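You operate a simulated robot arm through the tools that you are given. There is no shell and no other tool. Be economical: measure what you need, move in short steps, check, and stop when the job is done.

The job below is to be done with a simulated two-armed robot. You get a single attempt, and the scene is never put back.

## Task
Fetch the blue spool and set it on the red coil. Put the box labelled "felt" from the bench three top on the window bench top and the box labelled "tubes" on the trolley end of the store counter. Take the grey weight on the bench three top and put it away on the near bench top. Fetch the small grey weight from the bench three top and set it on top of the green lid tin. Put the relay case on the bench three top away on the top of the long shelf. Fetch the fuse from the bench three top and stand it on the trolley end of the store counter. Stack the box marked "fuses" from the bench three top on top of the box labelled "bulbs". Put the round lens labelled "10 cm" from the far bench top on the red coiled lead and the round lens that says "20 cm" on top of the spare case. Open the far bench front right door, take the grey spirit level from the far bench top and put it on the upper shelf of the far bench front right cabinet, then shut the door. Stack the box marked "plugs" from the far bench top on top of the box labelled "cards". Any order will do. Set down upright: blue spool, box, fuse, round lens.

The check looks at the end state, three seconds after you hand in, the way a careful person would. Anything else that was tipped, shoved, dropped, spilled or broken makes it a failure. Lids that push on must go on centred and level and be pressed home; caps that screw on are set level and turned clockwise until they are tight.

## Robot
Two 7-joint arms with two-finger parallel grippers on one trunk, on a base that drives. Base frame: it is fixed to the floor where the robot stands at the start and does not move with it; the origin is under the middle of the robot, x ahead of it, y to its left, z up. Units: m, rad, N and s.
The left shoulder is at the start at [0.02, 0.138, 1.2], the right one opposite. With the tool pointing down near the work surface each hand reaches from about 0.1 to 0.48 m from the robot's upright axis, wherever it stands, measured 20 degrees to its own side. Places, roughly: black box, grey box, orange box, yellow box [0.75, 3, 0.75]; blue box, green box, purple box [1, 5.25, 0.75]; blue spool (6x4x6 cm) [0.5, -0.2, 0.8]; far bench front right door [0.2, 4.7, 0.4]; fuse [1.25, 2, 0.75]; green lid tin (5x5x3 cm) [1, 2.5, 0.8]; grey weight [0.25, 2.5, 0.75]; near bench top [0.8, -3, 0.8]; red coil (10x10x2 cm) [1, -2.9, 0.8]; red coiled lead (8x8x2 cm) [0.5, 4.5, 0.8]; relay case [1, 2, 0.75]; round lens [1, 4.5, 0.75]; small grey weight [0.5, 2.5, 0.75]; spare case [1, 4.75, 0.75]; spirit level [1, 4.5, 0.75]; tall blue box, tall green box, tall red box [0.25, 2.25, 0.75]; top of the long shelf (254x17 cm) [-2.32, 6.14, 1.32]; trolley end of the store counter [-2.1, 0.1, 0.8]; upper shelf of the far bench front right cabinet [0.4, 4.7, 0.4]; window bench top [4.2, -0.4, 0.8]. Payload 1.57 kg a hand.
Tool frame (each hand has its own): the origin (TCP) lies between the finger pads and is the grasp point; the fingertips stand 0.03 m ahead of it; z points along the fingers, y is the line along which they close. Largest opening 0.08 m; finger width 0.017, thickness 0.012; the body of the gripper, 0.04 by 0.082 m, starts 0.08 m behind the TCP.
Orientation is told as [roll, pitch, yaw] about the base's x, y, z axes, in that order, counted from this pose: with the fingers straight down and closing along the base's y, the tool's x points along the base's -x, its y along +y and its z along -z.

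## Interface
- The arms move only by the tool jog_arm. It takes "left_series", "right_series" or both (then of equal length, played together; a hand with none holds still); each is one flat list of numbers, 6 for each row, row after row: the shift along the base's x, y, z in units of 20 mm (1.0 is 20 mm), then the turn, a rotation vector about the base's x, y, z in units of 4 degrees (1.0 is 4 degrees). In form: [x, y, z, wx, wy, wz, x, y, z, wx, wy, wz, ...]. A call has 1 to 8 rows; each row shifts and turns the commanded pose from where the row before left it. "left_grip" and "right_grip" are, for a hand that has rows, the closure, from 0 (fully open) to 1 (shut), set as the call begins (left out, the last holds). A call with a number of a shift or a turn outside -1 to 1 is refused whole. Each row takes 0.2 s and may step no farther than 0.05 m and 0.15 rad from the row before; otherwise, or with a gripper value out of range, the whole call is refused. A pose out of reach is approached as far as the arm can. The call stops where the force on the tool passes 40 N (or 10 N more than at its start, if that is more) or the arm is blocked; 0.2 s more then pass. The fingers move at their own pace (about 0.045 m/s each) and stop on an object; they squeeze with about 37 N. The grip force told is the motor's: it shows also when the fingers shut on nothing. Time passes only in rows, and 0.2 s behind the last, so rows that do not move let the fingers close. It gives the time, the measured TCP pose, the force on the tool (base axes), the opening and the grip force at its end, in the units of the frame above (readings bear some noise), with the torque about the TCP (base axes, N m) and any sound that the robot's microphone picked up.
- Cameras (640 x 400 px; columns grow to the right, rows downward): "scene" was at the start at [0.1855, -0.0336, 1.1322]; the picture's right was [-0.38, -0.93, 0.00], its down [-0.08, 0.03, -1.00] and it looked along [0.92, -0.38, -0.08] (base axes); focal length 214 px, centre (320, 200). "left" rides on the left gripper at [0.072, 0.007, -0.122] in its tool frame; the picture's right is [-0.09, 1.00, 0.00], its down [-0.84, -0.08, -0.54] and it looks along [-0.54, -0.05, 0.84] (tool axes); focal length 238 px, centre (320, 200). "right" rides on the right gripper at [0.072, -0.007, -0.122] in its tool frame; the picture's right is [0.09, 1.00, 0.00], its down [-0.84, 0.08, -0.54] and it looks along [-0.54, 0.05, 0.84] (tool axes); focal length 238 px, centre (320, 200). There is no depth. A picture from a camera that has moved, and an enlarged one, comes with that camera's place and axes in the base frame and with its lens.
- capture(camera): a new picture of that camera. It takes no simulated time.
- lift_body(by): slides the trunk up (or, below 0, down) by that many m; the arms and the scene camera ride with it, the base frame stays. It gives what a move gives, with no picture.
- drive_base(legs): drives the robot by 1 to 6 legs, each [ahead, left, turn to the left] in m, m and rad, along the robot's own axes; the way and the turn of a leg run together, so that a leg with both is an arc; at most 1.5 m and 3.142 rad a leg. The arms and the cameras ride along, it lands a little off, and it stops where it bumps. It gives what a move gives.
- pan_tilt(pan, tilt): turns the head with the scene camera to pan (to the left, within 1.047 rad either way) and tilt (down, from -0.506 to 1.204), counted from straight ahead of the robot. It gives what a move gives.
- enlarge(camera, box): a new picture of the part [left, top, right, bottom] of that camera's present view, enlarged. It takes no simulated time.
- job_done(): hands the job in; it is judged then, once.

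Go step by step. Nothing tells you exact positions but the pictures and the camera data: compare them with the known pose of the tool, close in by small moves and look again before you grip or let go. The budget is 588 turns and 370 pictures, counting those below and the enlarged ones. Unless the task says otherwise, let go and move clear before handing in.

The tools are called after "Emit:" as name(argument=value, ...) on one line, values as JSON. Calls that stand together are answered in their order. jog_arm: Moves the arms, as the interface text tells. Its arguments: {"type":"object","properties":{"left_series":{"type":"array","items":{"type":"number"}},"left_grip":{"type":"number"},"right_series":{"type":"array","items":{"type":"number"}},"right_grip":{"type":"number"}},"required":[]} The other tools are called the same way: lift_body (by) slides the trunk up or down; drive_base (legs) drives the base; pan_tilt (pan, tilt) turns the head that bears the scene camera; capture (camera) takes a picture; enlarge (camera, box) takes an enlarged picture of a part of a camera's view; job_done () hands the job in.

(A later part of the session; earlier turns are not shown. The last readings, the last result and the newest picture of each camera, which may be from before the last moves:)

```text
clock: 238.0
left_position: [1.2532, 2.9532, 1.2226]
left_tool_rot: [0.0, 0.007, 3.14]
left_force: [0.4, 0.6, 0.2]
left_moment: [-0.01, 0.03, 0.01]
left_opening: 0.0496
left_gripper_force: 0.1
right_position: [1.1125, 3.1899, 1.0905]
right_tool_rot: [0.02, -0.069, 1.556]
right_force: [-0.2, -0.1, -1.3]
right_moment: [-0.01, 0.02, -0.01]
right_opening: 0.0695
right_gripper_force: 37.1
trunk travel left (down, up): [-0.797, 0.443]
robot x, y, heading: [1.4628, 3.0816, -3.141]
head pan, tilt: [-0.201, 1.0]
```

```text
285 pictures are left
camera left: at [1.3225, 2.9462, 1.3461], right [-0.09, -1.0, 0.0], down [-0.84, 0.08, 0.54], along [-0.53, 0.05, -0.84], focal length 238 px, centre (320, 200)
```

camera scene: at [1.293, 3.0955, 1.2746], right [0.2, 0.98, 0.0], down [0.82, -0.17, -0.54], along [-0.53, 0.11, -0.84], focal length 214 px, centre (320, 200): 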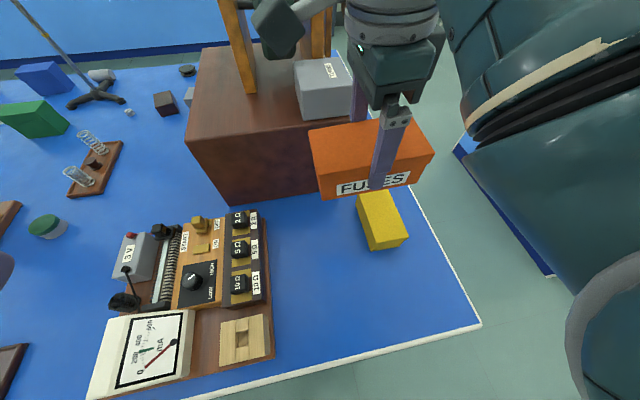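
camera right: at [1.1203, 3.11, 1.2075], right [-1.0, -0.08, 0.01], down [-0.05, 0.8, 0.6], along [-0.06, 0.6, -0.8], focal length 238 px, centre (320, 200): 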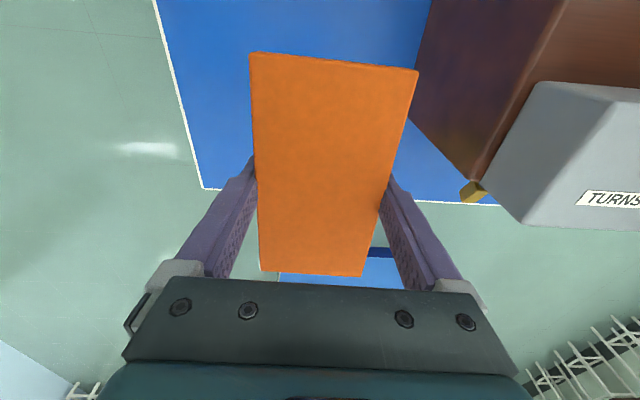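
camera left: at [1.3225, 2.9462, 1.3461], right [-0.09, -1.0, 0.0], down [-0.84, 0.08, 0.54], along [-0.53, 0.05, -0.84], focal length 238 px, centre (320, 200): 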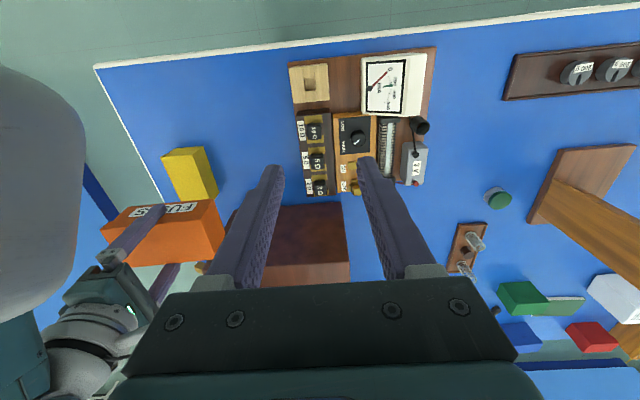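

Yellow box is centred ~(1.097,3.274), long axis roughly along x (turned about -6.5°). I'll rotate the orange box to match and level it while hovering.

Emit:
jog_arm(right_series=[0, 0.5, 0, -0.33, -0.1, 1, 0, 0.5, 0, -0.33, -0.1, 1, 0, 0.5, 0, -0.33, -0.09, 1, 0, 0.5, 0, 0, 0, 1, 0, 0.5, 0, 0, 0, 1, 0, 0.5, 0, 0, 0, 1, 0, 0.5, 0, 0, 0, 1, 0, 0.5, 0, 0, 0, 1])

Emit:
jog_arm(right_series=[-0.1, 0.2, 0, 0, 0, 1, -0.1, 0, 0, 0, 0, 1, -0.1, 0, 0, 0, 0, 1, -0.1, 0, 0, 0, 0, 1, -0.1, 0, 0, 0, 0, 1, -0.1, 0, 0, 0, 0, 1, 0, 0, 0, 0, 0, 1, 0, 0, 0, 0, 0, 1])

Emit:
jog_arm(right_series=[0, 0, 0, 0, 0, 1, 0, 0, 0, 0, 0, 1, 0, 0, 0, 0, 0, 1, 0, 0, 0, 0, 0, 1, 0, 0, 0, 0, 0, 1])

Emit:
capture(camera="right")

Emit:
capture(camera="scene")

```text
clock: 239.8
left_position: [1.2517, 2.9532, 1.2226]
left_tool_rot: [0.0, 0.005, 3.14]
left_force: [0.0, -0.3, 0.7]
left_moment: [-0.02, -0.01, 0.01]
left_opening: 0.0495
left_gripper_force: 0.1
right_position: [1.112, 3.2665, 1.0922]
right_tool_rot: [0.008, 0.005, 2.116]
right_force: [0.4, -0.1, -1.1]
right_moment: [0.0, 0.0, -0.01]
right_opening: 0.0696
right_gripper_force: 36.8
trunk travel left (down, up): [-0.797, 0.443]
robot x, y, heading: [1.4603, 3.0813, -3.138]
head pan, tilt: [-0.201, 1.0]
```

```text
clock: 241.6
left_position: [1.252, 2.9528, 1.2233]
left_tool_rot: [0.001, 0.005, 3.139]
left_force: [0.7, -0.1, 0.4]
left_moment: [0.0, -0.02, 0.02]
left_opening: 0.0496
left_gripper_force: 0.0
right_position: [1.1003, 3.2735, 1.0903]
right_tool_rot: [0.004, 0.004, 2.676]
right_force: [0.1, 0.0, -1.8]
right_moment: [-0.03, -0.02, -0.02]
right_opening: 0.0697
right_gripper_force: 36.5
trunk travel left (down, up): [-0.797, 0.443]
robot x, y, heading: [1.4574, 3.0811, -3.146]
head pan, tilt: [-0.201, 1.0]
```

```text
clock: 242.8
left_position: [1.2525, 2.9518, 1.2225]
left_tool_rot: [0.0, 0.005, 3.14]
left_force: [-0.2, 0.0, 0.6]
left_moment: [-0.01, -0.02, 0.0]
left_opening: 0.0495
left_gripper_force: 0.1
right_position: [1.1007, 3.2717, 1.0913]
right_tool_rot: [0.004, 0.004, 3.024]
right_force: [-0.1, -0.1, -1.8]
right_moment: [0.02, -0.03, -0.01]
right_opening: 0.0692
right_gripper_force: 36.8
trunk travel left (down, up): [-0.797, 0.443]
robot x, y, heading: [1.4611, 3.0814, -3.141]
head pan, tilt: [-0.201, 1.0]
```

```text
284 pictures are left
camera right: at [1.1724, 3.2719, 1.2132], right [-0.02, -1.0, 0.01], down [-0.84, 0.02, 0.54], along [-0.54, 0.01, -0.84], focal length 238 px, centre (320, 200)
```

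right: 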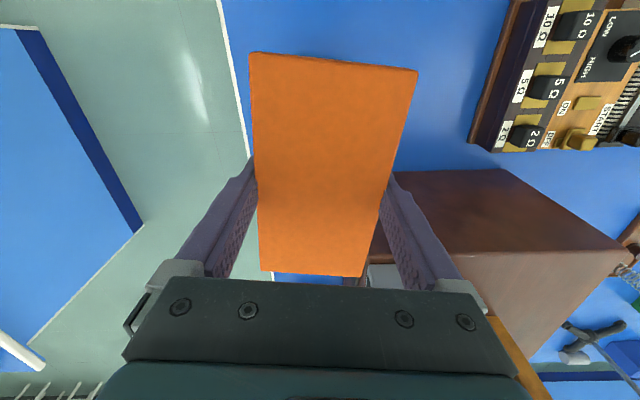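

```text
283 pictures are left
camera scene: at [1.293, 3.0954, 1.2746], right [0.2, 0.98, 0.0], down [0.82, -0.17, -0.54], along [-0.53, 0.11, -0.84], focal length 214 px, centre (320, 200)
```

scene: 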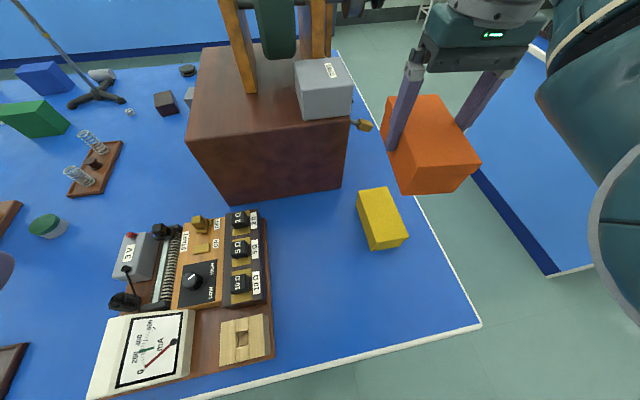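

Emit:
enlarge(camera="scene", box=[320, 160, 440, 270])

Emit:
enlarge(camera="left", box=[120, 110, 260, 220])

```text
3.64 times, centred on (380, 215) of scene
camera zoom: at [1.293, 3.0954, 1.2746], right [0.2, 0.98, 0.0], down [0.82, -0.17, -0.54], along [-0.53, 0.11, -0.84], focal length 780 px, centre (102, 146)
```

zoom: 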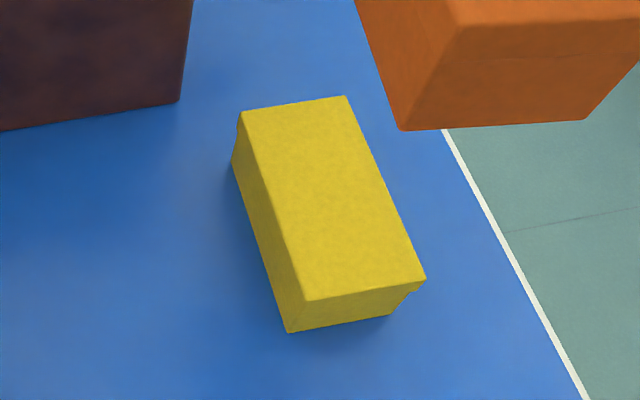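

```text
3.64 times, centred on (190, 165) of left
camera zoom: at [1.3225, 2.9462, 1.3461], right [-0.09, -1.0, 0.0], down [-0.84, 0.08, 0.54], along [-0.53, 0.05, -0.84], focal length 867 px, centre (793, 327)
```

zoom: 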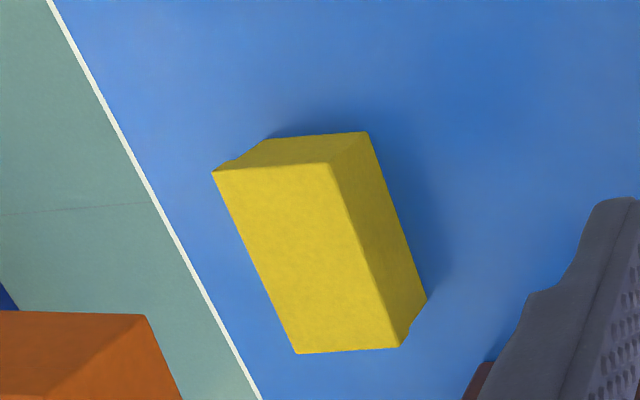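

Yellow top refined: centre (1.091,3.2775), nearly square with the axes. Align and lower.

Emit:
jog_arm(right_series=[-0.25, 0.15, 0, 0, 0, 0.7, -0.25, 0.15, 0, 0, 0, 0.68, 0, 0, -1, 0, 0, 0, 0, 0, -1, 0, 0, 0, 0, 0, -1, 0, 0, 0, 0, 0, -1, 0, 0, 0, 0, 0, -1, 0, 0, 0, 0, 0, -1, 0, 0, 0])

Emit:
capture(camera="scene")

Emit:
capture(camera="left")

```text
clock: 244.6
left_position: [1.2525, 2.9522, 1.2232]
left_tool_rot: [-0.001, 0.005, 3.141]
left_force: [0.1, 0.3, 0.3]
left_moment: [0.02, 0.01, 0.0]
left_opening: 0.0495
left_gripper_force: 0.0
right_position: [1.0914, 3.2774, 0.9725]
right_tool_rot: [0.006, 0.003, 3.121]
right_force: [-0.6, 0.9, -1.2]
right_moment: [0.03, 0.01, -0.01]
right_opening: 0.0694
right_gripper_force: 36.8
trunk travel left (down, up): [-0.797, 0.443]
robot x, y, heading: [1.4597, 3.0826, -3.142]
head pan, tilt: [-0.201, 1.0]
```

```text
280 pictures are left
camera scene: at [1.293, 3.0954, 1.2746], right [0.2, 0.98, 0.0], down [0.82, -0.17, -0.54], along [-0.53, 0.11, -0.84], focal length 214 px, centre (320, 200)
```

scene: 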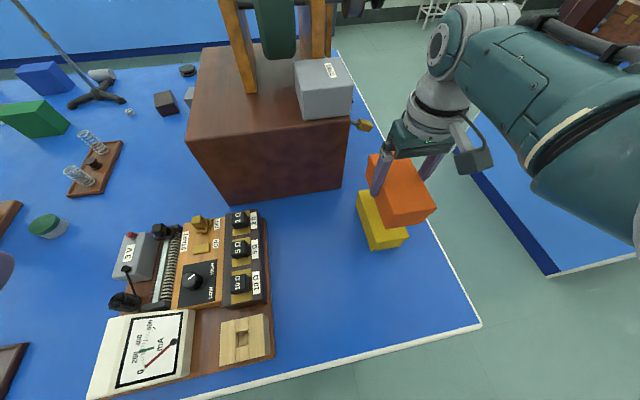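

```text
279 pictures are left
camera left: at [1.3225, 2.9462, 1.3461], right [-0.09, -1.0, 0.0], down [-0.84, 0.08, 0.54], along [-0.53, 0.05, -0.84], focal length 238 px, centre (320, 200)
```

left: 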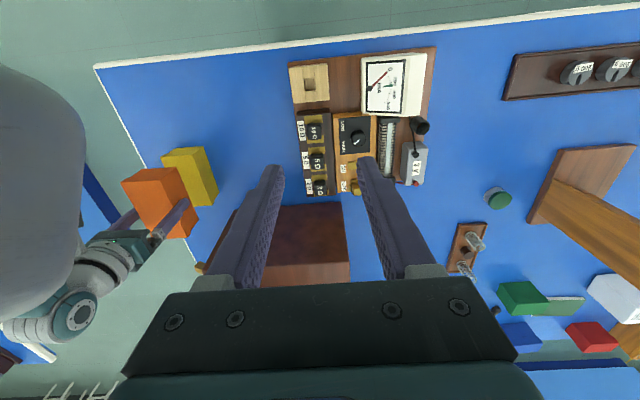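

Emit:
jog_arm(right_series=[0, 0, -0.8, 0, 0, 0, 0, 0, -0.8, 0, 0, 0, 0, 0, -0.6, 0, 0, 0, 0, 0, -0.2, 0, 0, 0])

Emit:
enlarge(camera="scene", box=[320, 130, 470, 270])

Emit:
enlarge(camera="left", box=[100, 110, 260, 250])

```text
clock: 245.6
left_position: [1.2525, 2.9536, 1.2221]
left_tool_rot: [0.0, 0.006, 3.139]
left_force: [-0.8, -0.1, -0.4]
left_moment: [0.0, 0.04, -0.02]
left_opening: 0.0495
left_gripper_force: 0.0
right_position: [1.0904, 3.2782, 0.9237]
right_tool_rot: [0.006, 0.004, 3.121]
right_force: [-0.5, 0.3, -2.0]
right_moment: [0.01, -0.02, 0.01]
right_opening: 0.0696
right_gripper_force: 37.7
trunk travel left (down, up): [-0.797, 0.443]
robot x, y, heading: [1.4586, 3.0801, -3.144]
head pan, tilt: [-0.201, 1.0]
```

```text
2.86 times, centred on (395, 200) of scene
camera zoom: at [1.293, 3.0954, 1.2746], right [0.2, 0.98, 0.0], down [0.82, -0.17, -0.54], along [-0.53, 0.11, -0.84], focal length 613 px, centre (106, 200)
```

zoom: 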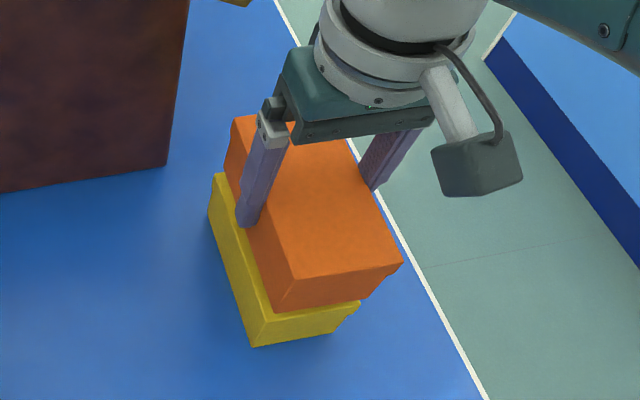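

```text
2.86 times, centred on (180, 180) of left
camera zoom: at [1.3225, 2.9462, 1.3461], right [-0.09, -1.0, 0.0], down [-0.84, 0.08, 0.54], along [-0.53, 0.05, -0.84], focal length 681 px, centre (720, 257)
```

zoom: 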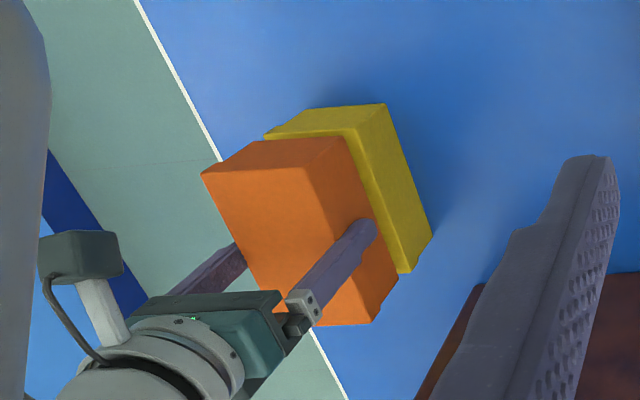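

Nearly touching and aligned. Lower to contact.

Emit:
jog_arm(right_series=[0, 0, -0.2, 0, 0, 0, 0, 0, -0.1, 0, 0, 0])

Emit:
jog_arm(right_series=[0, 0, -0.1, 0, 0, 0])

```text
clock: 246.2
left_position: [1.2526, 2.9525, 1.2231]
left_tool_rot: [0.001, 0.006, 3.139]
left_force: [-0.3, -0.4, 0.2]
left_moment: [0.0, 0.0, -0.01]
left_opening: 0.0494
left_gripper_force: 0.0
right_position: [1.0905, 3.2796, 0.9156]
right_tool_rot: [0.004, 0.003, 3.12]
right_force: [0.3, 0.7, -2.1]
right_moment: [0.0, 0.02, 0.02]
right_opening: 0.0696
right_gripper_force: 37.6
trunk travel left (down, up): [-0.797, 0.443]
robot x, y, heading: [1.4586, 3.083, -3.141]
head pan, tilt: [-0.201, 1.0]
```

```text
clock: 246.6
left_position: [1.2517, 2.9525, 1.2231]
left_tool_rot: [-0.001, 0.005, 3.141]
left_force: [-0.1, -0.1, 0.8]
left_moment: [-0.01, 0.01, -0.03]
left_opening: 0.0497
left_gripper_force: 0.1
right_position: [1.0913, 3.2782, 0.9151]
right_tool_rot: [0.006, 0.005, 3.12]
right_force: [-0.4, 0.3, -1.7]
right_moment: [0.01, 0.04, -0.04]
right_opening: 0.0696
right_gripper_force: 37.6
trunk travel left (down, up): [-0.797, 0.443]
robot x, y, heading: [1.4635, 3.08, -3.142]
head pan, tilt: [-0.201, 1.0]
```

Emit:
jog_arm(right_series=[0, 0, -0.1, 0, 0, 0])

Emit:
jog_arm(right_series=[0, 0, -0.1, 0, 0, 0])

```text
clock: 247.0
left_position: [1.2512, 2.9528, 1.2233]
left_tool_rot: [-0.001, 0.006, 3.141]
left_force: [-0.2, -0.6, -0.9]
left_moment: [0.01, 0.01, 0.01]
left_opening: 0.0496
left_gripper_force: 0.1
right_position: [1.0916, 3.2791, 0.9128]
right_tool_rot: [0.006, 0.004, 3.121]
right_force: [-0.3, 0.7, -2.1]
right_moment: [-0.01, 0.02, -0.03]
right_opening: 0.0696
right_gripper_force: 36.8
trunk travel left (down, up): [-0.797, 0.443]
robot x, y, heading: [1.4596, 3.08, -3.151]
head pan, tilt: [-0.201, 1.0]
```

```text
clock: 247.4
left_position: [1.2518, 2.9521, 1.2227]
left_tool_rot: [0.0, 0.006, 3.14]
left_force: [-0.1, -0.2, -0.7]
left_moment: [-0.02, 0.02, -0.02]
left_opening: 0.0495
left_gripper_force: 0.0
right_position: [1.0894, 3.2772, 0.9123]
right_tool_rot: [0.005, 0.004, 3.121]
right_force: [0.4, -0.6, 1.8]
right_moment: [0.1, 0.18, -0.02]
right_opening: 0.0695
right_gripper_force: 37.3
trunk travel left (down, up): [-0.797, 0.443]
robot x, y, heading: [1.4639, 3.0788, -3.14]
head pan, tilt: [-0.201, 1.0]
```

Contact. Release fully and rise straight up by the trunk.

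Emit:
jog_arm(right_series=[0, 0, -0.03, 0, 0, 0, 0, 0, 0, 0, 0, 0, 0, 0, 0, 0, 0, 0], right_grip=0)

Emit:
jog_arm(right_series=[0, 0, 0.5, 0, 0, 0, 0, 0, 1, 0, 0, 0, 0, 0, 1, 0, 0, 0, 0, 0, 1, 0, 0, 0, 0, 0, 1, 0, 0, 0, 0, 0, 1, 0, 0, 0, 0, 0, 1, 0, 0, 0, 0.5, 0, 1, 0, 0, 0])

Emit:
enlarge(camera="scene", box=[320, 130, 470, 270])

```text
clock: 248.2
left_position: [1.2521, 2.9538, 1.2226]
left_tool_rot: [0.001, 0.007, 3.139]
left_force: [0.0, -0.3, -1.0]
left_moment: [-0.01, -0.02, -0.01]
left_opening: 0.0496
left_gripper_force: 0.0
right_position: [1.09, 3.2781, 0.9113]
right_tool_rot: [0.005, 0.005, 3.119]
right_force: [0.1, -0.4, -0.3]
right_moment: [0.03, -0.05, -0.03]
right_opening: 0.0802
right_gripper_force: 0.1
trunk travel left (down, up): [-0.797, 0.443]
robot x, y, heading: [1.4616, 3.0796, -3.144]
head pan, tilt: [-0.201, 1.0]
```

```text
clock: 250.0
left_position: [1.2531, 2.9526, 1.2225]
left_tool_rot: [-0.002, 0.004, 3.141]
left_force: [0.2, 0.4, 0.2]
left_moment: [-0.01, 0.02, 0.0]
left_opening: 0.0499
left_gripper_force: 0.1
right_position: [1.0999, 3.2778, 1.0598]
right_tool_rot: [0.005, 0.004, 3.121]
right_force: [-0.7, 0.0, -0.5]
right_moment: [0.04, 0.0, -0.02]
right_opening: 0.0802
right_gripper_force: 0.1
trunk travel left (down, up): [-0.797, 0.443]
robot x, y, heading: [1.4591, 3.0769, -3.137]
head pan, tilt: [-0.201, 1.0]
```

```text
2.86 times, centred on (395, 200) of scene
camera zoom: at [1.2929, 3.0954, 1.2746], right [0.2, 0.98, 0.0], down [0.82, -0.17, -0.54], along [-0.53, 0.11, -0.84], focal length 613 px, centre (106, 200)
```

zoom: 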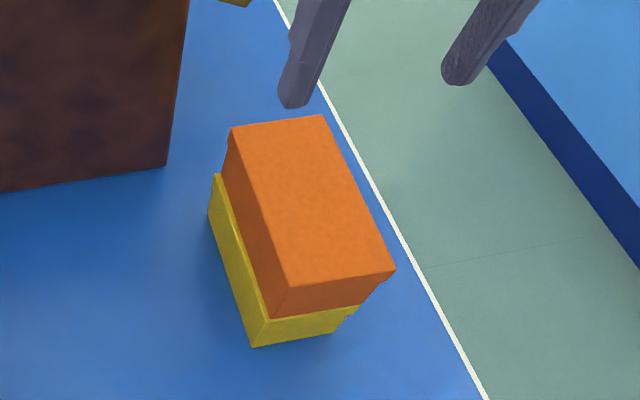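

Stack is neat. Next the relay and the fuse: back off, shift left (toward -y) and look.

Emit:
drive_base(legs=[[-0.45, 0, 0], [0, 1.05, 0]])

Emit:
lift_body(by=0.15)

Emit:
drive_base(legs=[[0.3, 0, 0]])

Emit:
pan_tilt(pan=0.0, tilt=0.9)

Emit:
capture(camera="scene")

Emit:
capture(camera="right")

```text
clock: 257.7
left_position: [1.713, 1.9073, 1.223]
left_tool_rot: [0.0, 0.005, -3.134]
left_force: [0.2, 0.6, -0.5]
left_moment: [0.01, 0.03, 0.0]
left_opening: 0.0495
left_gripper_force: 0.0
right_position: [1.5577, 2.2309, 1.0615]
right_tool_rot: [0.004, 0.003, 3.127]
right_force: [-0.7, -0.3, 0.1]
right_moment: [0.03, -0.01, 0.02]
right_opening: 0.0799
right_gripper_force: 0.1
trunk travel left (down, up): [-0.797, 0.443]
robot x, y, heading: [1.9197, 2.0374, -3.131]
head pan, tilt: [-0.201, 1.0]
```

```text
clock: 259.4
left_position: [1.713, 1.9066, 1.3733]
left_tool_rot: [0.0, 0.006, -3.135]
left_force: [0.0, 0.5, 0.3]
left_moment: [-0.02, -0.04, 0.0]
left_opening: 0.0496
left_gripper_force: 0.0
right_position: [1.5576, 2.23, 1.2109]
right_tool_rot: [0.006, 0.003, 3.127]
right_force: [-1.3, 0.2, -0.1]
right_moment: [0.02, 0.02, 0.03]
right_opening: 0.0799
right_gripper_force: 0.1
trunk travel left (down, up): [-0.947, 0.293]
robot x, y, heading: [1.9212, 2.0345, -3.139]
head pan, tilt: [-0.201, 1.0]
```

```text
clock: 261.5
left_position: [1.4107, 1.9054, 1.3729]
left_tool_rot: [0.001, 0.007, -3.138]
left_force: [-0.5, -0.2, 0.0]
left_moment: [0.0, 0.02, 0.0]
left_opening: 0.0496
left_gripper_force: 0.1
right_position: [1.2578, 2.2294, 1.2103]
right_tool_rot: [0.005, 0.004, 3.125]
right_force: [-0.4, 0.1, 0.1]
right_moment: [0.0, 0.0, 0.0]
right_opening: 0.0801
right_gripper_force: 0.0
trunk travel left (down, up): [-0.947, 0.293]
robot x, y, heading: [1.6169, 2.0345, -3.138]
head pan, tilt: [-0.201, 1.0]
```

```text
clock: 262.2
left_position: [1.4107, 1.9047, 1.3732]
left_tool_rot: [0.001, 0.008, -3.139]
left_force: [-0.1, -0.2, 0.0]
left_moment: [0.04, 0.01, -0.02]
left_opening: 0.0498
left_gripper_force: 0.0
right_position: [1.2565, 2.2296, 1.2104]
right_tool_rot: [0.005, 0.004, 3.124]
right_force: [-0.3, -0.3, -0.1]
right_moment: [0.02, 0.0, -0.01]
right_opening: 0.08
right_gripper_force: 0.0
trunk travel left (down, up): [-0.947, 0.293]
robot x, y, heading: [1.6145, 2.034, -3.137]
head pan, tilt: [0.0, 0.901]
```

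```text
275 pictures are left
camera scene: at [1.4446, 2.0344, 1.4318], right [0.0, 1.0, 0.0], down [0.78, 0.0, -0.62], along [-0.62, 0.0, -0.78], focal length 214 px, centre (320, 200)
```

scene: 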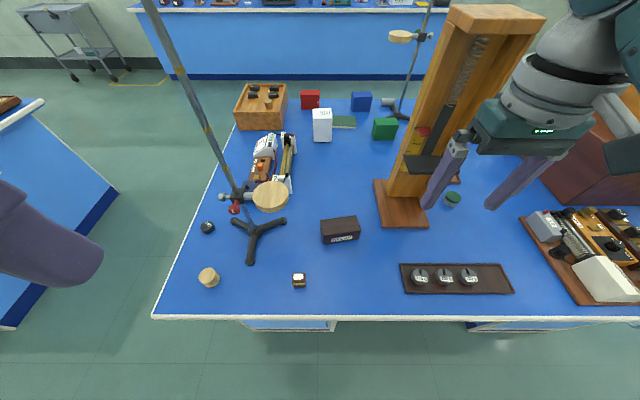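

```text
274 pictures are left
camera right: at [1.3298, 2.237, 1.3326], right [0.07, -1.0, 0.01], down [-0.84, -0.06, 0.54], along [-0.54, -0.04, -0.84], focal length 238 px, centre (320, 200)
```

right: 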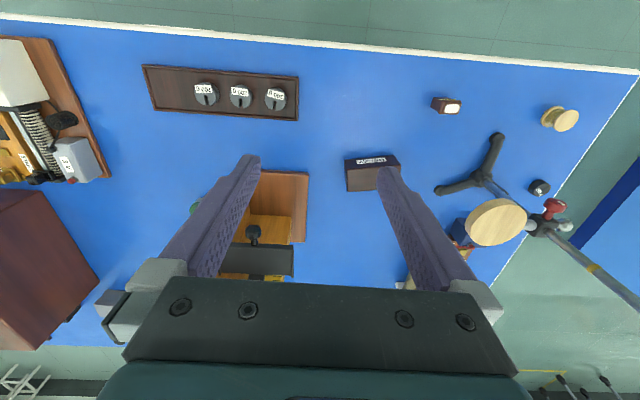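

Relay top centre ~(1.089,2.097,0.853); fuse top ~(1.249,1.979,0.86). First the fuse with the left hand.

Emit:
jog_arm(left_series=[-1, 0.4, 0, 0, 0, 0, -1, 0.4, 0, 0, 0, 0, -1, 0.4, 0, 0, 0, 0, -1, 0.4, 0, 0, 0, 0, -1, 0.5, 0, 0, 0, 0, -1, 0.5, 0, 0, 0, 0, -1, 0.5, 0, 0, 0, 0, -1, 0.5, 0, 0, 0, 0], right_series=[0.5, 0, 0.5, 0, 0, 0, 0.5, 0, 0.5, 0, 0, 0, 0.5, 0, 0.5, 0, 0, 0, 0.5, 0, 0.5, 0, 0, 0, 0, 0, 0.5, 0, 0, 0, 0, 0, 0.5, 0, 0, 0, 0, 0, 0.5, 0, 0, 0, 0, 0, 0.5, 0, 0, 0])

Emit:
lift_body(by=-0.25)

Emit:
capture(camera="left")

```text
clock: 264.0
left_position: [1.2521, 1.9774, 1.3737]
left_tool_rot: [0.0, 0.007, -3.14]
left_force: [0.4, 0.1, 0.8]
left_moment: [0.0, -0.02, 0.04]
left_opening: 0.0495
left_gripper_force: 0.1
right_position: [1.2754, 2.2573, 1.258]
right_tool_rot: [-0.037, 0.0, 3.107]
right_force: [0.5, 0.4, 0.3]
right_moment: [0.02, 0.0, 0.03]
right_opening: 0.0799
right_gripper_force: 0.2
right hand out of reach, approached as far as the arm can: row 4, 5, 6, 7, 8
trunk travel left (down, up): [-0.947, 0.293]
robot x, y, heading: [1.6186, 2.0369, -3.135]
head pan, tilt: [0.0, 0.901]
```

```text
clock: 266.6
left_position: [1.2521, 1.9784, 1.1235]
left_tool_rot: [0.0, 0.006, -3.141]
left_force: [0.3, 0.6, -0.8]
left_moment: [-0.01, -0.01, -0.02]
left_opening: 0.0498
left_gripper_force: 0.0
right_position: [1.2755, 2.2549, 1.0071]
right_tool_rot: [-0.029, -0.001, 3.104]
right_force: [-0.4, 0.4, 0.3]
right_moment: [0.01, 0.04, -0.04]
right_opening: 0.0799
right_gripper_force: 0.1
trunk travel left (down, up): [-0.697, 0.543]
robot x, y, heading: [1.6214, 2.0313, -3.135]
head pan, tilt: [0.0, 0.901]
```

```text
273 pictures are left
camera left: at [1.3225, 1.9714, 1.2472], right [-0.09, -1.0, 0.0], down [-0.84, 0.08, 0.54], along [-0.53, 0.05, -0.84], focal length 238 px, centre (320, 200)
```

left: 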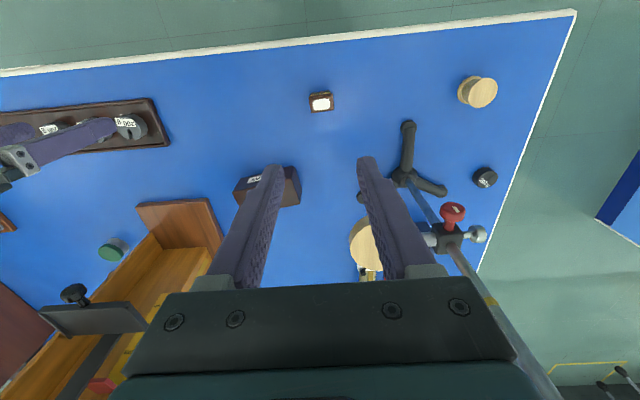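

Emit:
jog_arm(left_series=[0, 0, -1, 0, 0, 0, 0, 0, -1, 0, 0, 0, 0, 0, -1, 0, 0, 0, 0, 0, -1, 0, 0, 0, 0, 0, -1, 0, 0, 0, 0, 0, -1, 0, 0, 0, 0, 0, -1, 0, 0, 0, 0, 0, -1, 0, 0, 0], left_grip=0.2)

Emit:
capture(camera="left")

Emit:
capture(camera="scene")

```text
clock: 268.4
left_position: [1.2515, 1.9766, 0.9638]
left_tool_rot: [0.0, 0.004, -3.139]
left_force: [-0.3, 0.8, 0.9]
left_moment: [-0.05, -0.01, -0.03]
left_opening: 0.0639
left_gripper_force: 0.0
right_position: [1.2746, 2.2556, 1.0063]
right_tool_rot: [-0.028, -0.001, 3.103]
right_force: [-0.2, 0.7, 0.3]
right_moment: [-0.04, 0.0, 0.03]
right_opening: 0.0801
right_gripper_force: 0.0
trunk travel left (down, up): [-0.697, 0.543]
robot x, y, heading: [1.6197, 2.0355, -3.14]
head pan, tilt: [0.0, 0.901]
```

```text
272 pictures are left
camera left: at [1.321, 1.9712, 1.0872], right [-0.09, -1.0, 0.0], down [-0.84, 0.08, 0.54], along [-0.54, 0.05, -0.84], focal length 238 px, centre (320, 200)
```

left: 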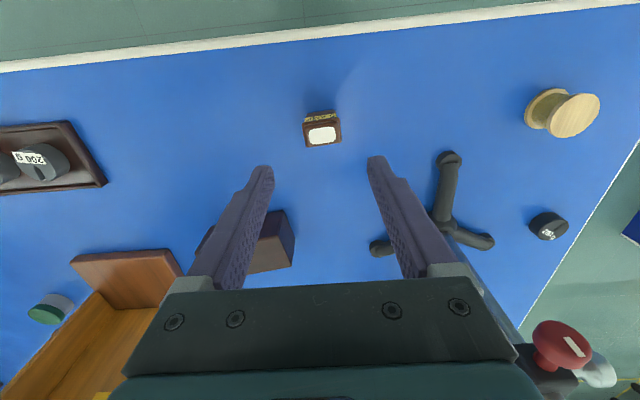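

```text
271 pictures are left
camera scene: at [1.4446, 2.0344, 1.1819], right [0.0, 1.0, 0.0], down [0.78, 0.0, -0.62], along [-0.62, 0.0, -0.78], focal length 214 px, centre (320, 200)
```

scene: 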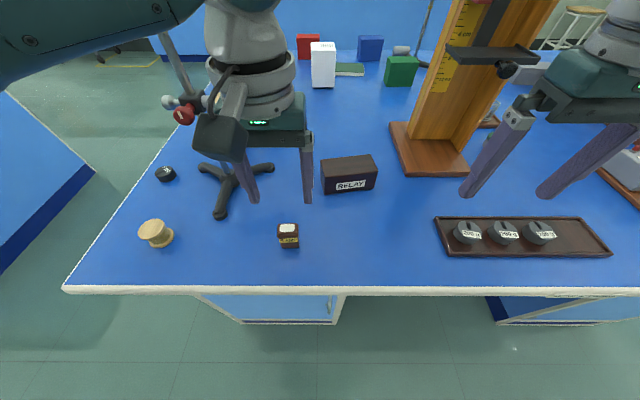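

Fuse at (1.250,1.977), right under the hand. Descend and grip.

Emit:
jog_arm(left_series=[0, 0, -1, 0, 0, 0, 0, 0, -1, 0, 0, 0, 0, 0, -1, 0, 0, 0, 0, 0, -1, 0, 0, 0, 0, 0, -1, 0, 0, 0, 0, 0, -1, 0, 0, 0])

Emit:
capture(camera="left")

```text
clock: 269.8
left_position: [1.2515, 1.9772, 0.8451]
left_tool_rot: [0.0, 0.005, -3.14]
left_force: [-0.7, 0.3, 0.2]
left_moment: [0.01, 0.0, 0.03]
left_opening: 0.0641
left_gripper_force: 0.0
right_position: [1.2754, 2.2552, 1.0073]
right_tool_rot: [-0.029, -0.001, 3.104]
right_force: [0.2, 0.5, 0.4]
right_moment: [0.0, -0.04, 0.02]
right_opening: 0.0799
right_gripper_force: 0.0
trunk travel left (down, up): [-0.697, 0.543]
robot x, y, heading: [1.6187, 2.0346, -3.14]
head pan, tilt: [0.0, 0.901]
```

```text
270 pictures are left
camera left: at [1.3229, 1.9708, 0.9677], right [-0.09, -1.0, 0.0], down [-0.84, 0.08, 0.54], along [-0.54, 0.05, -0.84], focal length 238 px, centre (320, 200)
```

left: 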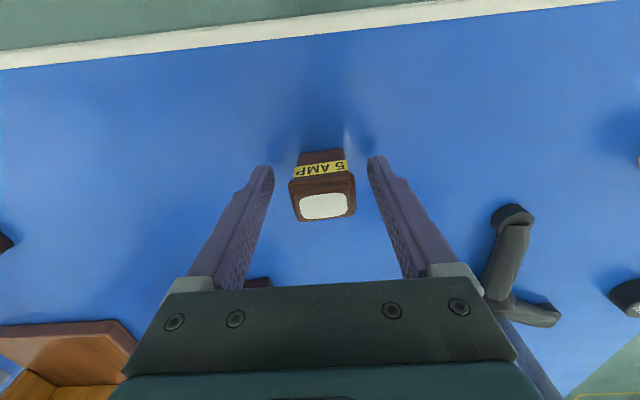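

Emit:
jog_arm(left_series=[0, 0, -0.1, 0, 0, 0, 0, 0, 0, 0, 0, 0, 0, 0, 0, 0, 0, 0, 0, 0, 0, 0, 0, 0, 0, 0, 0, 0, 0, 0], left_grip=1)

Emit:
jog_arm(left_series=[0, 0, 1, 0, 0, 0, 0, 0, 1, 0, 0, 0, 0, 0, 1, 0, 0, 0, 0, 0, 1, 0, 0, 0, 0, 0, 1, 0, 0, 0, 0, 0, 1, 0, 0, 0, 0, 0, 1, 0, 0, 0, 0, 0, 1, 0, 0, 0])

Emit:
capture(camera="left")

```text
clock: 271.0
left_position: [1.2524, 1.9754, 0.8435]
left_tool_rot: [0.0, 0.007, -3.14]
left_force: [0.3, 0.6, 0.7]
left_moment: [0.02, 0.0, 0.0]
left_opening: 0.0339
left_gripper_force: 37.5
right_position: [1.275, 2.2559, 1.0067]
right_tool_rot: [-0.029, 0.0, 3.102]
right_force: [-0.5, 1.0, 0.3]
right_moment: [-0.02, 0.0, -0.02]
right_opening: 0.08
right_gripper_force: 0.1
trunk travel left (down, up): [-0.697, 0.543]
robot x, y, heading: [1.6198, 2.0346, -3.138]
head pan, tilt: [0.0, 0.901]
```

```text
clock: 272.8
left_position: [1.2527, 1.9775, 1.0009]
left_tool_rot: [0.0, 0.007, -3.138]
left_force: [0.1, 0.0, -0.4]
left_moment: [0.02, -0.01, 0.01]
left_opening: 0.0333
left_gripper_force: 37.0
right_position: [1.2746, 2.2558, 1.0062]
right_tool_rot: [-0.029, 0.0, 3.102]
right_force: [0.3, -0.2, 0.7]
right_moment: [0.02, -0.02, -0.02]
right_opening: 0.0798
right_gripper_force: 0.1
trunk travel left (down, up): [-0.697, 0.543]
robot x, y, heading: [1.6222, 2.0309, -3.134]
head pan, tilt: [0.0, 0.901]
```

```text
269 pictures are left
camera left: at [1.3234, 1.9708, 1.125], right [-0.09, -1.0, 0.0], down [-0.84, 0.07, 0.54], along [-0.53, 0.05, -0.84], focal length 238 px, centre (320, 200)
```

left: 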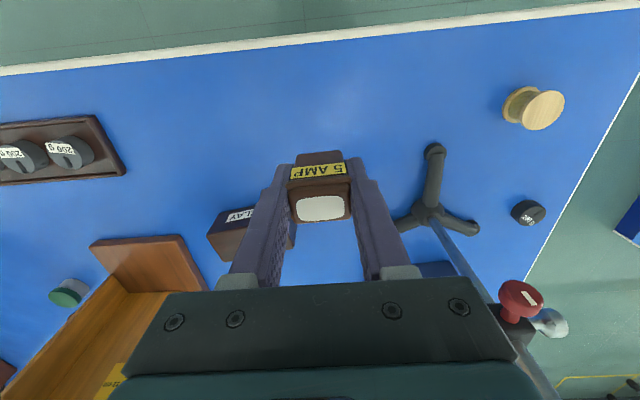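

Fuse held. Retract the left hand, and bring the right hand in front of the relay while turning +90°.

Emit:
jog_arm(left_series=[0.7, -0.3, 0.8, 0, 0, 0, 0.7, -0.3, 0.8, 0, 0, 0, 0.7, -0.3, 0.8, 0, 0, 0, 0.7, -0.3, 0.8, 0, 0, 0, 0.7, -0.3, 0.8, 0, 0, 0, 0.7, -0.3, 0.8, 0, 0, 0, 0.7, -0.3, 0.8, 0, 0, 0, 0.3, -0.3, 0.8, 0, 0, 0], right_series=[0, 0, 0, 0, 0, 1, 0, 0, 0, 0, 0, 1, 0, -0.5, 0, 0, 0, 1, 0, -0.5, 0, 0, 0, 1, 0, -0.5, 0, 0, 0, 1, 0, -0.5, 0, 0, 0, 1, 0, -0.5, 0, 0, 0, 1, 0, -0.5, 0, 0, 0, 1])

Emit:
jog_arm(right_series=[0, -0.6, 0, 0, 0, 1, 0, -0.6, 0, 0, 0, 1, 0, -0.6, 0, 0, 0, 1, 0, -0.6, 0, 0, 0, 1, 0, -0.6, 0, 0, 0, 1, 0, -0.6, 0, 0, 0, 1, 0, 0, 0, 0, 0, 1, 0, 0, 0, 0, 0, 1])

Emit:
jog_arm(right_series=[0, 0, 0, 0, 0, 1, 0, 0, 0, 0, 0, 1, 0, 0, 0, 0, 0, 1, 0, 0, 0, 0, 0, 1, 0, 0, 0, 0, 0, 1, 0, 0, 0, 0, 0, 1])

Emit:
capture(camera="scene")

```text
clock: 274.6
left_position: [1.3561, 1.9298, 1.1299]
left_tool_rot: [0.0, 0.008, -3.14]
left_force: [-1.0, -0.5, -1.3]
left_moment: [-0.03, -0.01, 0.02]
left_opening: 0.0334
left_gripper_force: 37.3
right_position: [1.2647, 2.2023, 1.0022]
right_tool_rot: [-0.034, 0.008, -2.632]
right_force: [0.4, -0.2, -0.6]
right_moment: [-0.01, 0.02, 0.03]
right_opening: 0.0798
right_gripper_force: 0.1
right hand out of reach, approached as far as the arm can: row 4, 6
trunk travel left (down, up): [-0.697, 0.543]
robot x, y, heading: [1.6201, 2.0342, -3.138]
head pan, tilt: [0.0, 0.901]
```

```text
clock: 276.4
left_position: [1.3569, 1.9301, 1.1303]
left_tool_rot: [0.0, 0.007, -3.139]
left_force: [0.8, 0.9, -0.8]
left_moment: [0.01, -0.01, 0.03]
left_opening: 0.0333
left_gripper_force: 36.8
right_position: [1.2627, 2.1217, 0.997]
right_tool_rot: [-0.013, 0.017, -2.061]
right_force: [0.3, -0.7, 0.0]
right_moment: [0.01, 0.0, -0.03]
right_opening: 0.0801
right_gripper_force: 0.1
right hand out of reach, approached as far as the arm can: row 3
trunk travel left (down, up): [-0.697, 0.543]
robot x, y, heading: [1.6183, 2.0338, -3.137]
head pan, tilt: [0.0, 0.901]
```

```text
clock: 277.8
left_position: [1.3568, 1.9286, 1.1305]
left_tool_rot: [0.0, 0.007, -3.138]
left_force: [-0.4, -0.2, -0.6]
left_moment: [0.01, 0.02, 0.0]
left_opening: 0.0334
left_gripper_force: 37.3
right_position: [1.2672, 2.1208, 0.9936]
right_tool_rot: [0.0, 0.031, -1.636]
right_force: [0.6, 0.2, 0.0]
right_moment: [0.0, 0.01, -0.03]
right_opening: 0.0799
right_gripper_force: 0.1
trunk travel left (down, up): [-0.697, 0.543]
robot x, y, heading: [1.619, 2.0318, -3.139]
head pan, tilt: [0.0, 0.901]
```

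```text
268 pictures are left
camera scene: at [1.4446, 2.0344, 1.1818], right [0.0, 1.0, 0.0], down [0.78, 0.0, -0.62], along [-0.62, 0.0, -0.78], focal length 214 px, centre (320, 200)
```

scene: 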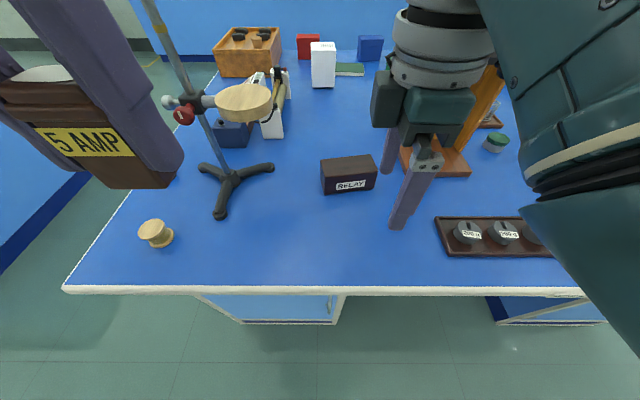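

Emit:
drive_base(legs=[[0.17, 0, 0]])

Emit:
capture(camera="right")

Emit:
enlarge(camera="scene", box=[260, 160, 460, 300])

```text
clock: 279.3
left_position: [1.188, 1.9287, 1.1302]
left_tool_rot: [0.001, 0.006, -3.139]
left_force: [-0.5, 0.2, -0.5]
left_moment: [0.0, 0.01, -0.02]
left_opening: 0.0334
left_gripper_force: 37.2
right_position: [1.0995, 2.1216, 0.9939]
right_tool_rot: [0.004, 0.031, -1.638]
right_force: [0.2, 0.5, -0.3]
right_moment: [0.01, -0.03, 0.0]
right_opening: 0.0802
right_gripper_force: 0.1
trunk travel left (down, up): [-0.697, 0.543]
robot x, y, heading: [1.4522, 2.0349, -3.143]
head pan, tilt: [0.0, 0.901]
```

```text
267 pictures are left
camera right: at [1.0964, 2.1909, 1.1172], right [1.0, 0.02, 0.01], down [0.02, -0.86, 0.52], along [0.02, -0.52, -0.86], focal length 238 px, centre (320, 200)
```

right: 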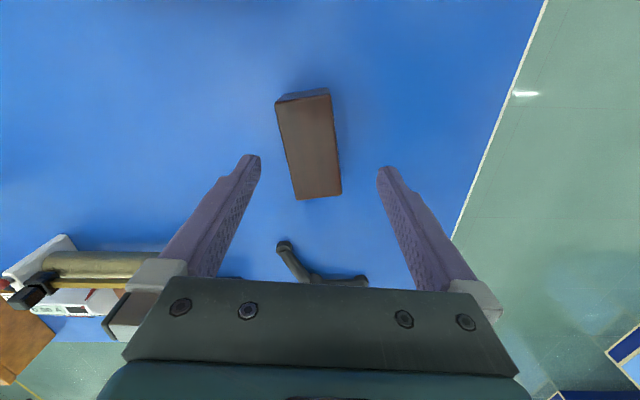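

```text
2.86 times, centred on (360, 230) of scene
camera zoom: at [1.276, 2.0339, 1.1818], right [0.0, 1.0, 0.0], down [0.78, 0.0, -0.62], along [-0.62, 0.0, -0.78], focal length 613 px, centre (206, 114)
```

zoom: 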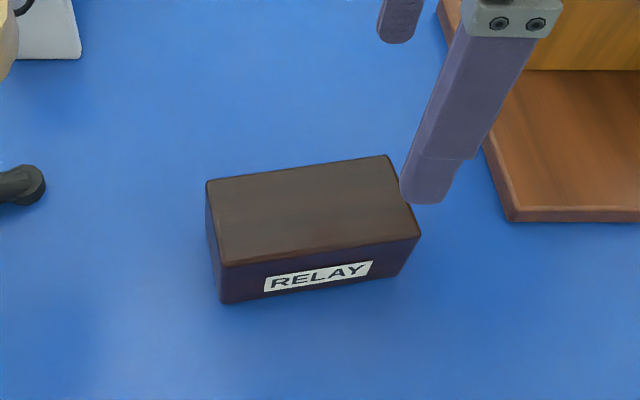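

Relay top: centre (1.091,2.095), 58 mm wide, turned +10°. Align yaw, level, and move over it.

Emit:
jog_arm(right_series=[-0.1, -0.33, 0, -0.11, 0.02, 0.85, -0.1, -0.33, 0, -0.11, 0.02, 0.85, -0.1, -0.33, 0, -0.11, 0.02, 0.85, -0.1, -0.33, 0, -0.11, 0.02, 0.85, 0, 0, -1, 0, 0, 0, 0, 0, -1, 0, 0, 0, 0, 0, -0.8, 0, 0, 0])

Emit:
capture(camera="right")

```text
clock: 280.9
left_position: [1.1877, 1.9296, 1.1296]
left_tool_rot: [-0.001, 0.008, -3.139]
left_force: [0.3, -1.2, -1.0]
left_moment: [0.02, 0.02, 0.0]
left_opening: 0.0333
left_gripper_force: 37.2
right_position: [1.0915, 2.096, 0.9346]
right_tool_rot: [-0.003, 0.003, -1.402]
right_force: [-0.1, 0.1, -0.5]
right_moment: [0.0, -0.02, -0.01]
right_opening: 0.0801
right_gripper_force: 0.1
trunk travel left (down, up): [-0.697, 0.543]
robot x, y, heading: [1.45, 2.0292, -3.14]
head pan, tilt: [0.0, 0.901]
```

```text
265 pictures are left
camera right: at [1.0731, 2.1662, 1.0578], right [0.97, 0.26, 0.0], down [0.22, -0.81, 0.54], along [0.14, -0.52, -0.84], focal length 238 px, centre (320, 200)
```

right: 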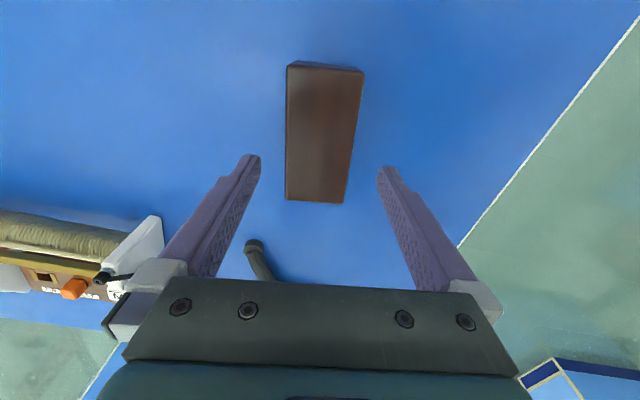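

Emit:
jog_arm(right_series=[0, 0, -1, 0, 0, 0, 0, 0, -1, 0, 0, 0, 0, 0, -1, 0, 0, 0, 0, 0, -1, 0, 0, 0, 0, 0, -0.6, 0, 0, 0])

Emit:
capture(camera="right")

```text
clock: 282.1
left_position: [1.1881, 1.9288, 1.1311]
left_tool_rot: [0.0, 0.007, -3.14]
left_force: [0.8, 0.2, -0.8]
left_moment: [0.01, 0.06, 0.01]
left_opening: 0.033
left_gripper_force: 36.6
right_position: [1.0912, 2.0974, 0.8445]
right_tool_rot: [-0.004, 0.001, -1.403]
right_force: [0.2, -1.2, 0.1]
right_moment: [0.0, 0.0, -0.01]
right_opening: 0.0801
right_gripper_force: 0.1
trunk travel left (down, up): [-0.697, 0.543]
robot x, y, heading: [1.452, 2.0358, -3.148]
head pan, tilt: [0.0, 0.901]
```

```text
264 pictures are left
camera right: at [1.0729, 2.1671, 0.9662], right [0.97, 0.26, 0.0], down [0.22, -0.81, 0.54], along [0.14, -0.52, -0.84], focal length 238 px, centre (320, 200)
```

right: 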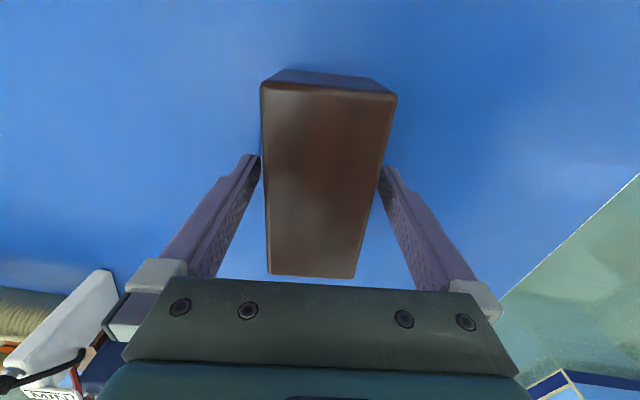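

Emit:
jog_arm(right_series=[0, 0, 0, 0, 0, 0, 0, 0, 0, 0, 0, 0, 0, 0, 0, 0, 0, 0, 0, 0, 0, 0, 0, 0, 0, 0, 0, 0, 0, 0], right_grip=1)

Emit:
lift_body(by=0.25)

Emit:
capture(camera="right")

```text
clock: 283.3
left_position: [1.1864, 1.9291, 1.1306]
left_tool_rot: [0.0, 0.008, -3.14]
left_force: [-0.2, 0.3, -0.1]
left_moment: [-0.01, 0.01, 0.0]
left_opening: 0.0333
left_gripper_force: 36.3
right_position: [1.0912, 2.0978, 0.845]
right_tool_rot: [-0.003, 0.001, -1.403]
right_force: [-1.1, -0.7, 0.7]
right_moment: [0.01, -0.01, 0.0]
right_opening: 0.0594
right_gripper_force: 37.0
trunk travel left (down, up): [-0.697, 0.543]
robot x, y, heading: [1.4539, 2.0343, -3.137]
head pan, tilt: [0.0, 0.901]
```

```text
clock: 285.8
left_position: [1.1875, 1.9293, 1.3791]
left_tool_rot: [0.001, 0.007, -3.141]
left_force: [-0.7, -0.2, -1.1]
left_moment: [-0.01, -0.01, -0.01]
left_opening: 0.0335
left_gripper_force: 37.0
right_position: [1.0906, 2.0964, 1.0947]
right_tool_rot: [-0.004, 0.001, -1.404]
right_force: [-0.1, 0.1, -1.3]
right_moment: [-0.05, 0.04, 0.01]
right_opening: 0.0596
right_gripper_force: 37.1
trunk travel left (down, up): [-0.947, 0.293]
robot x, y, heading: [1.4479, 2.0333, -3.143]
head pan, tilt: [0.0, 0.901]
```

```text
263 pictures are left
camera right: at [1.0731, 2.1672, 1.2163], right [0.97, 0.26, 0.0], down [0.22, -0.81, 0.54], along [0.14, -0.52, -0.84], focal length 238 px, centre (320, 200)
```

right: 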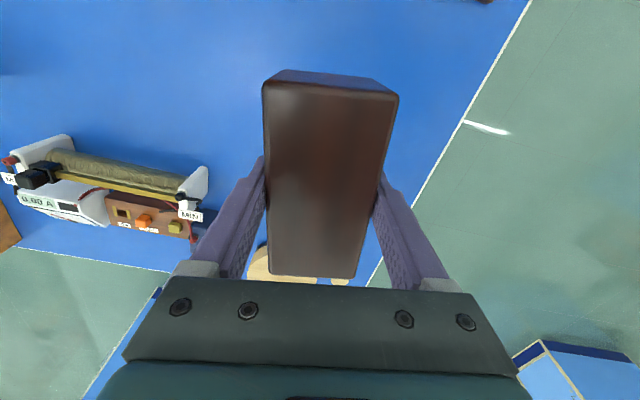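

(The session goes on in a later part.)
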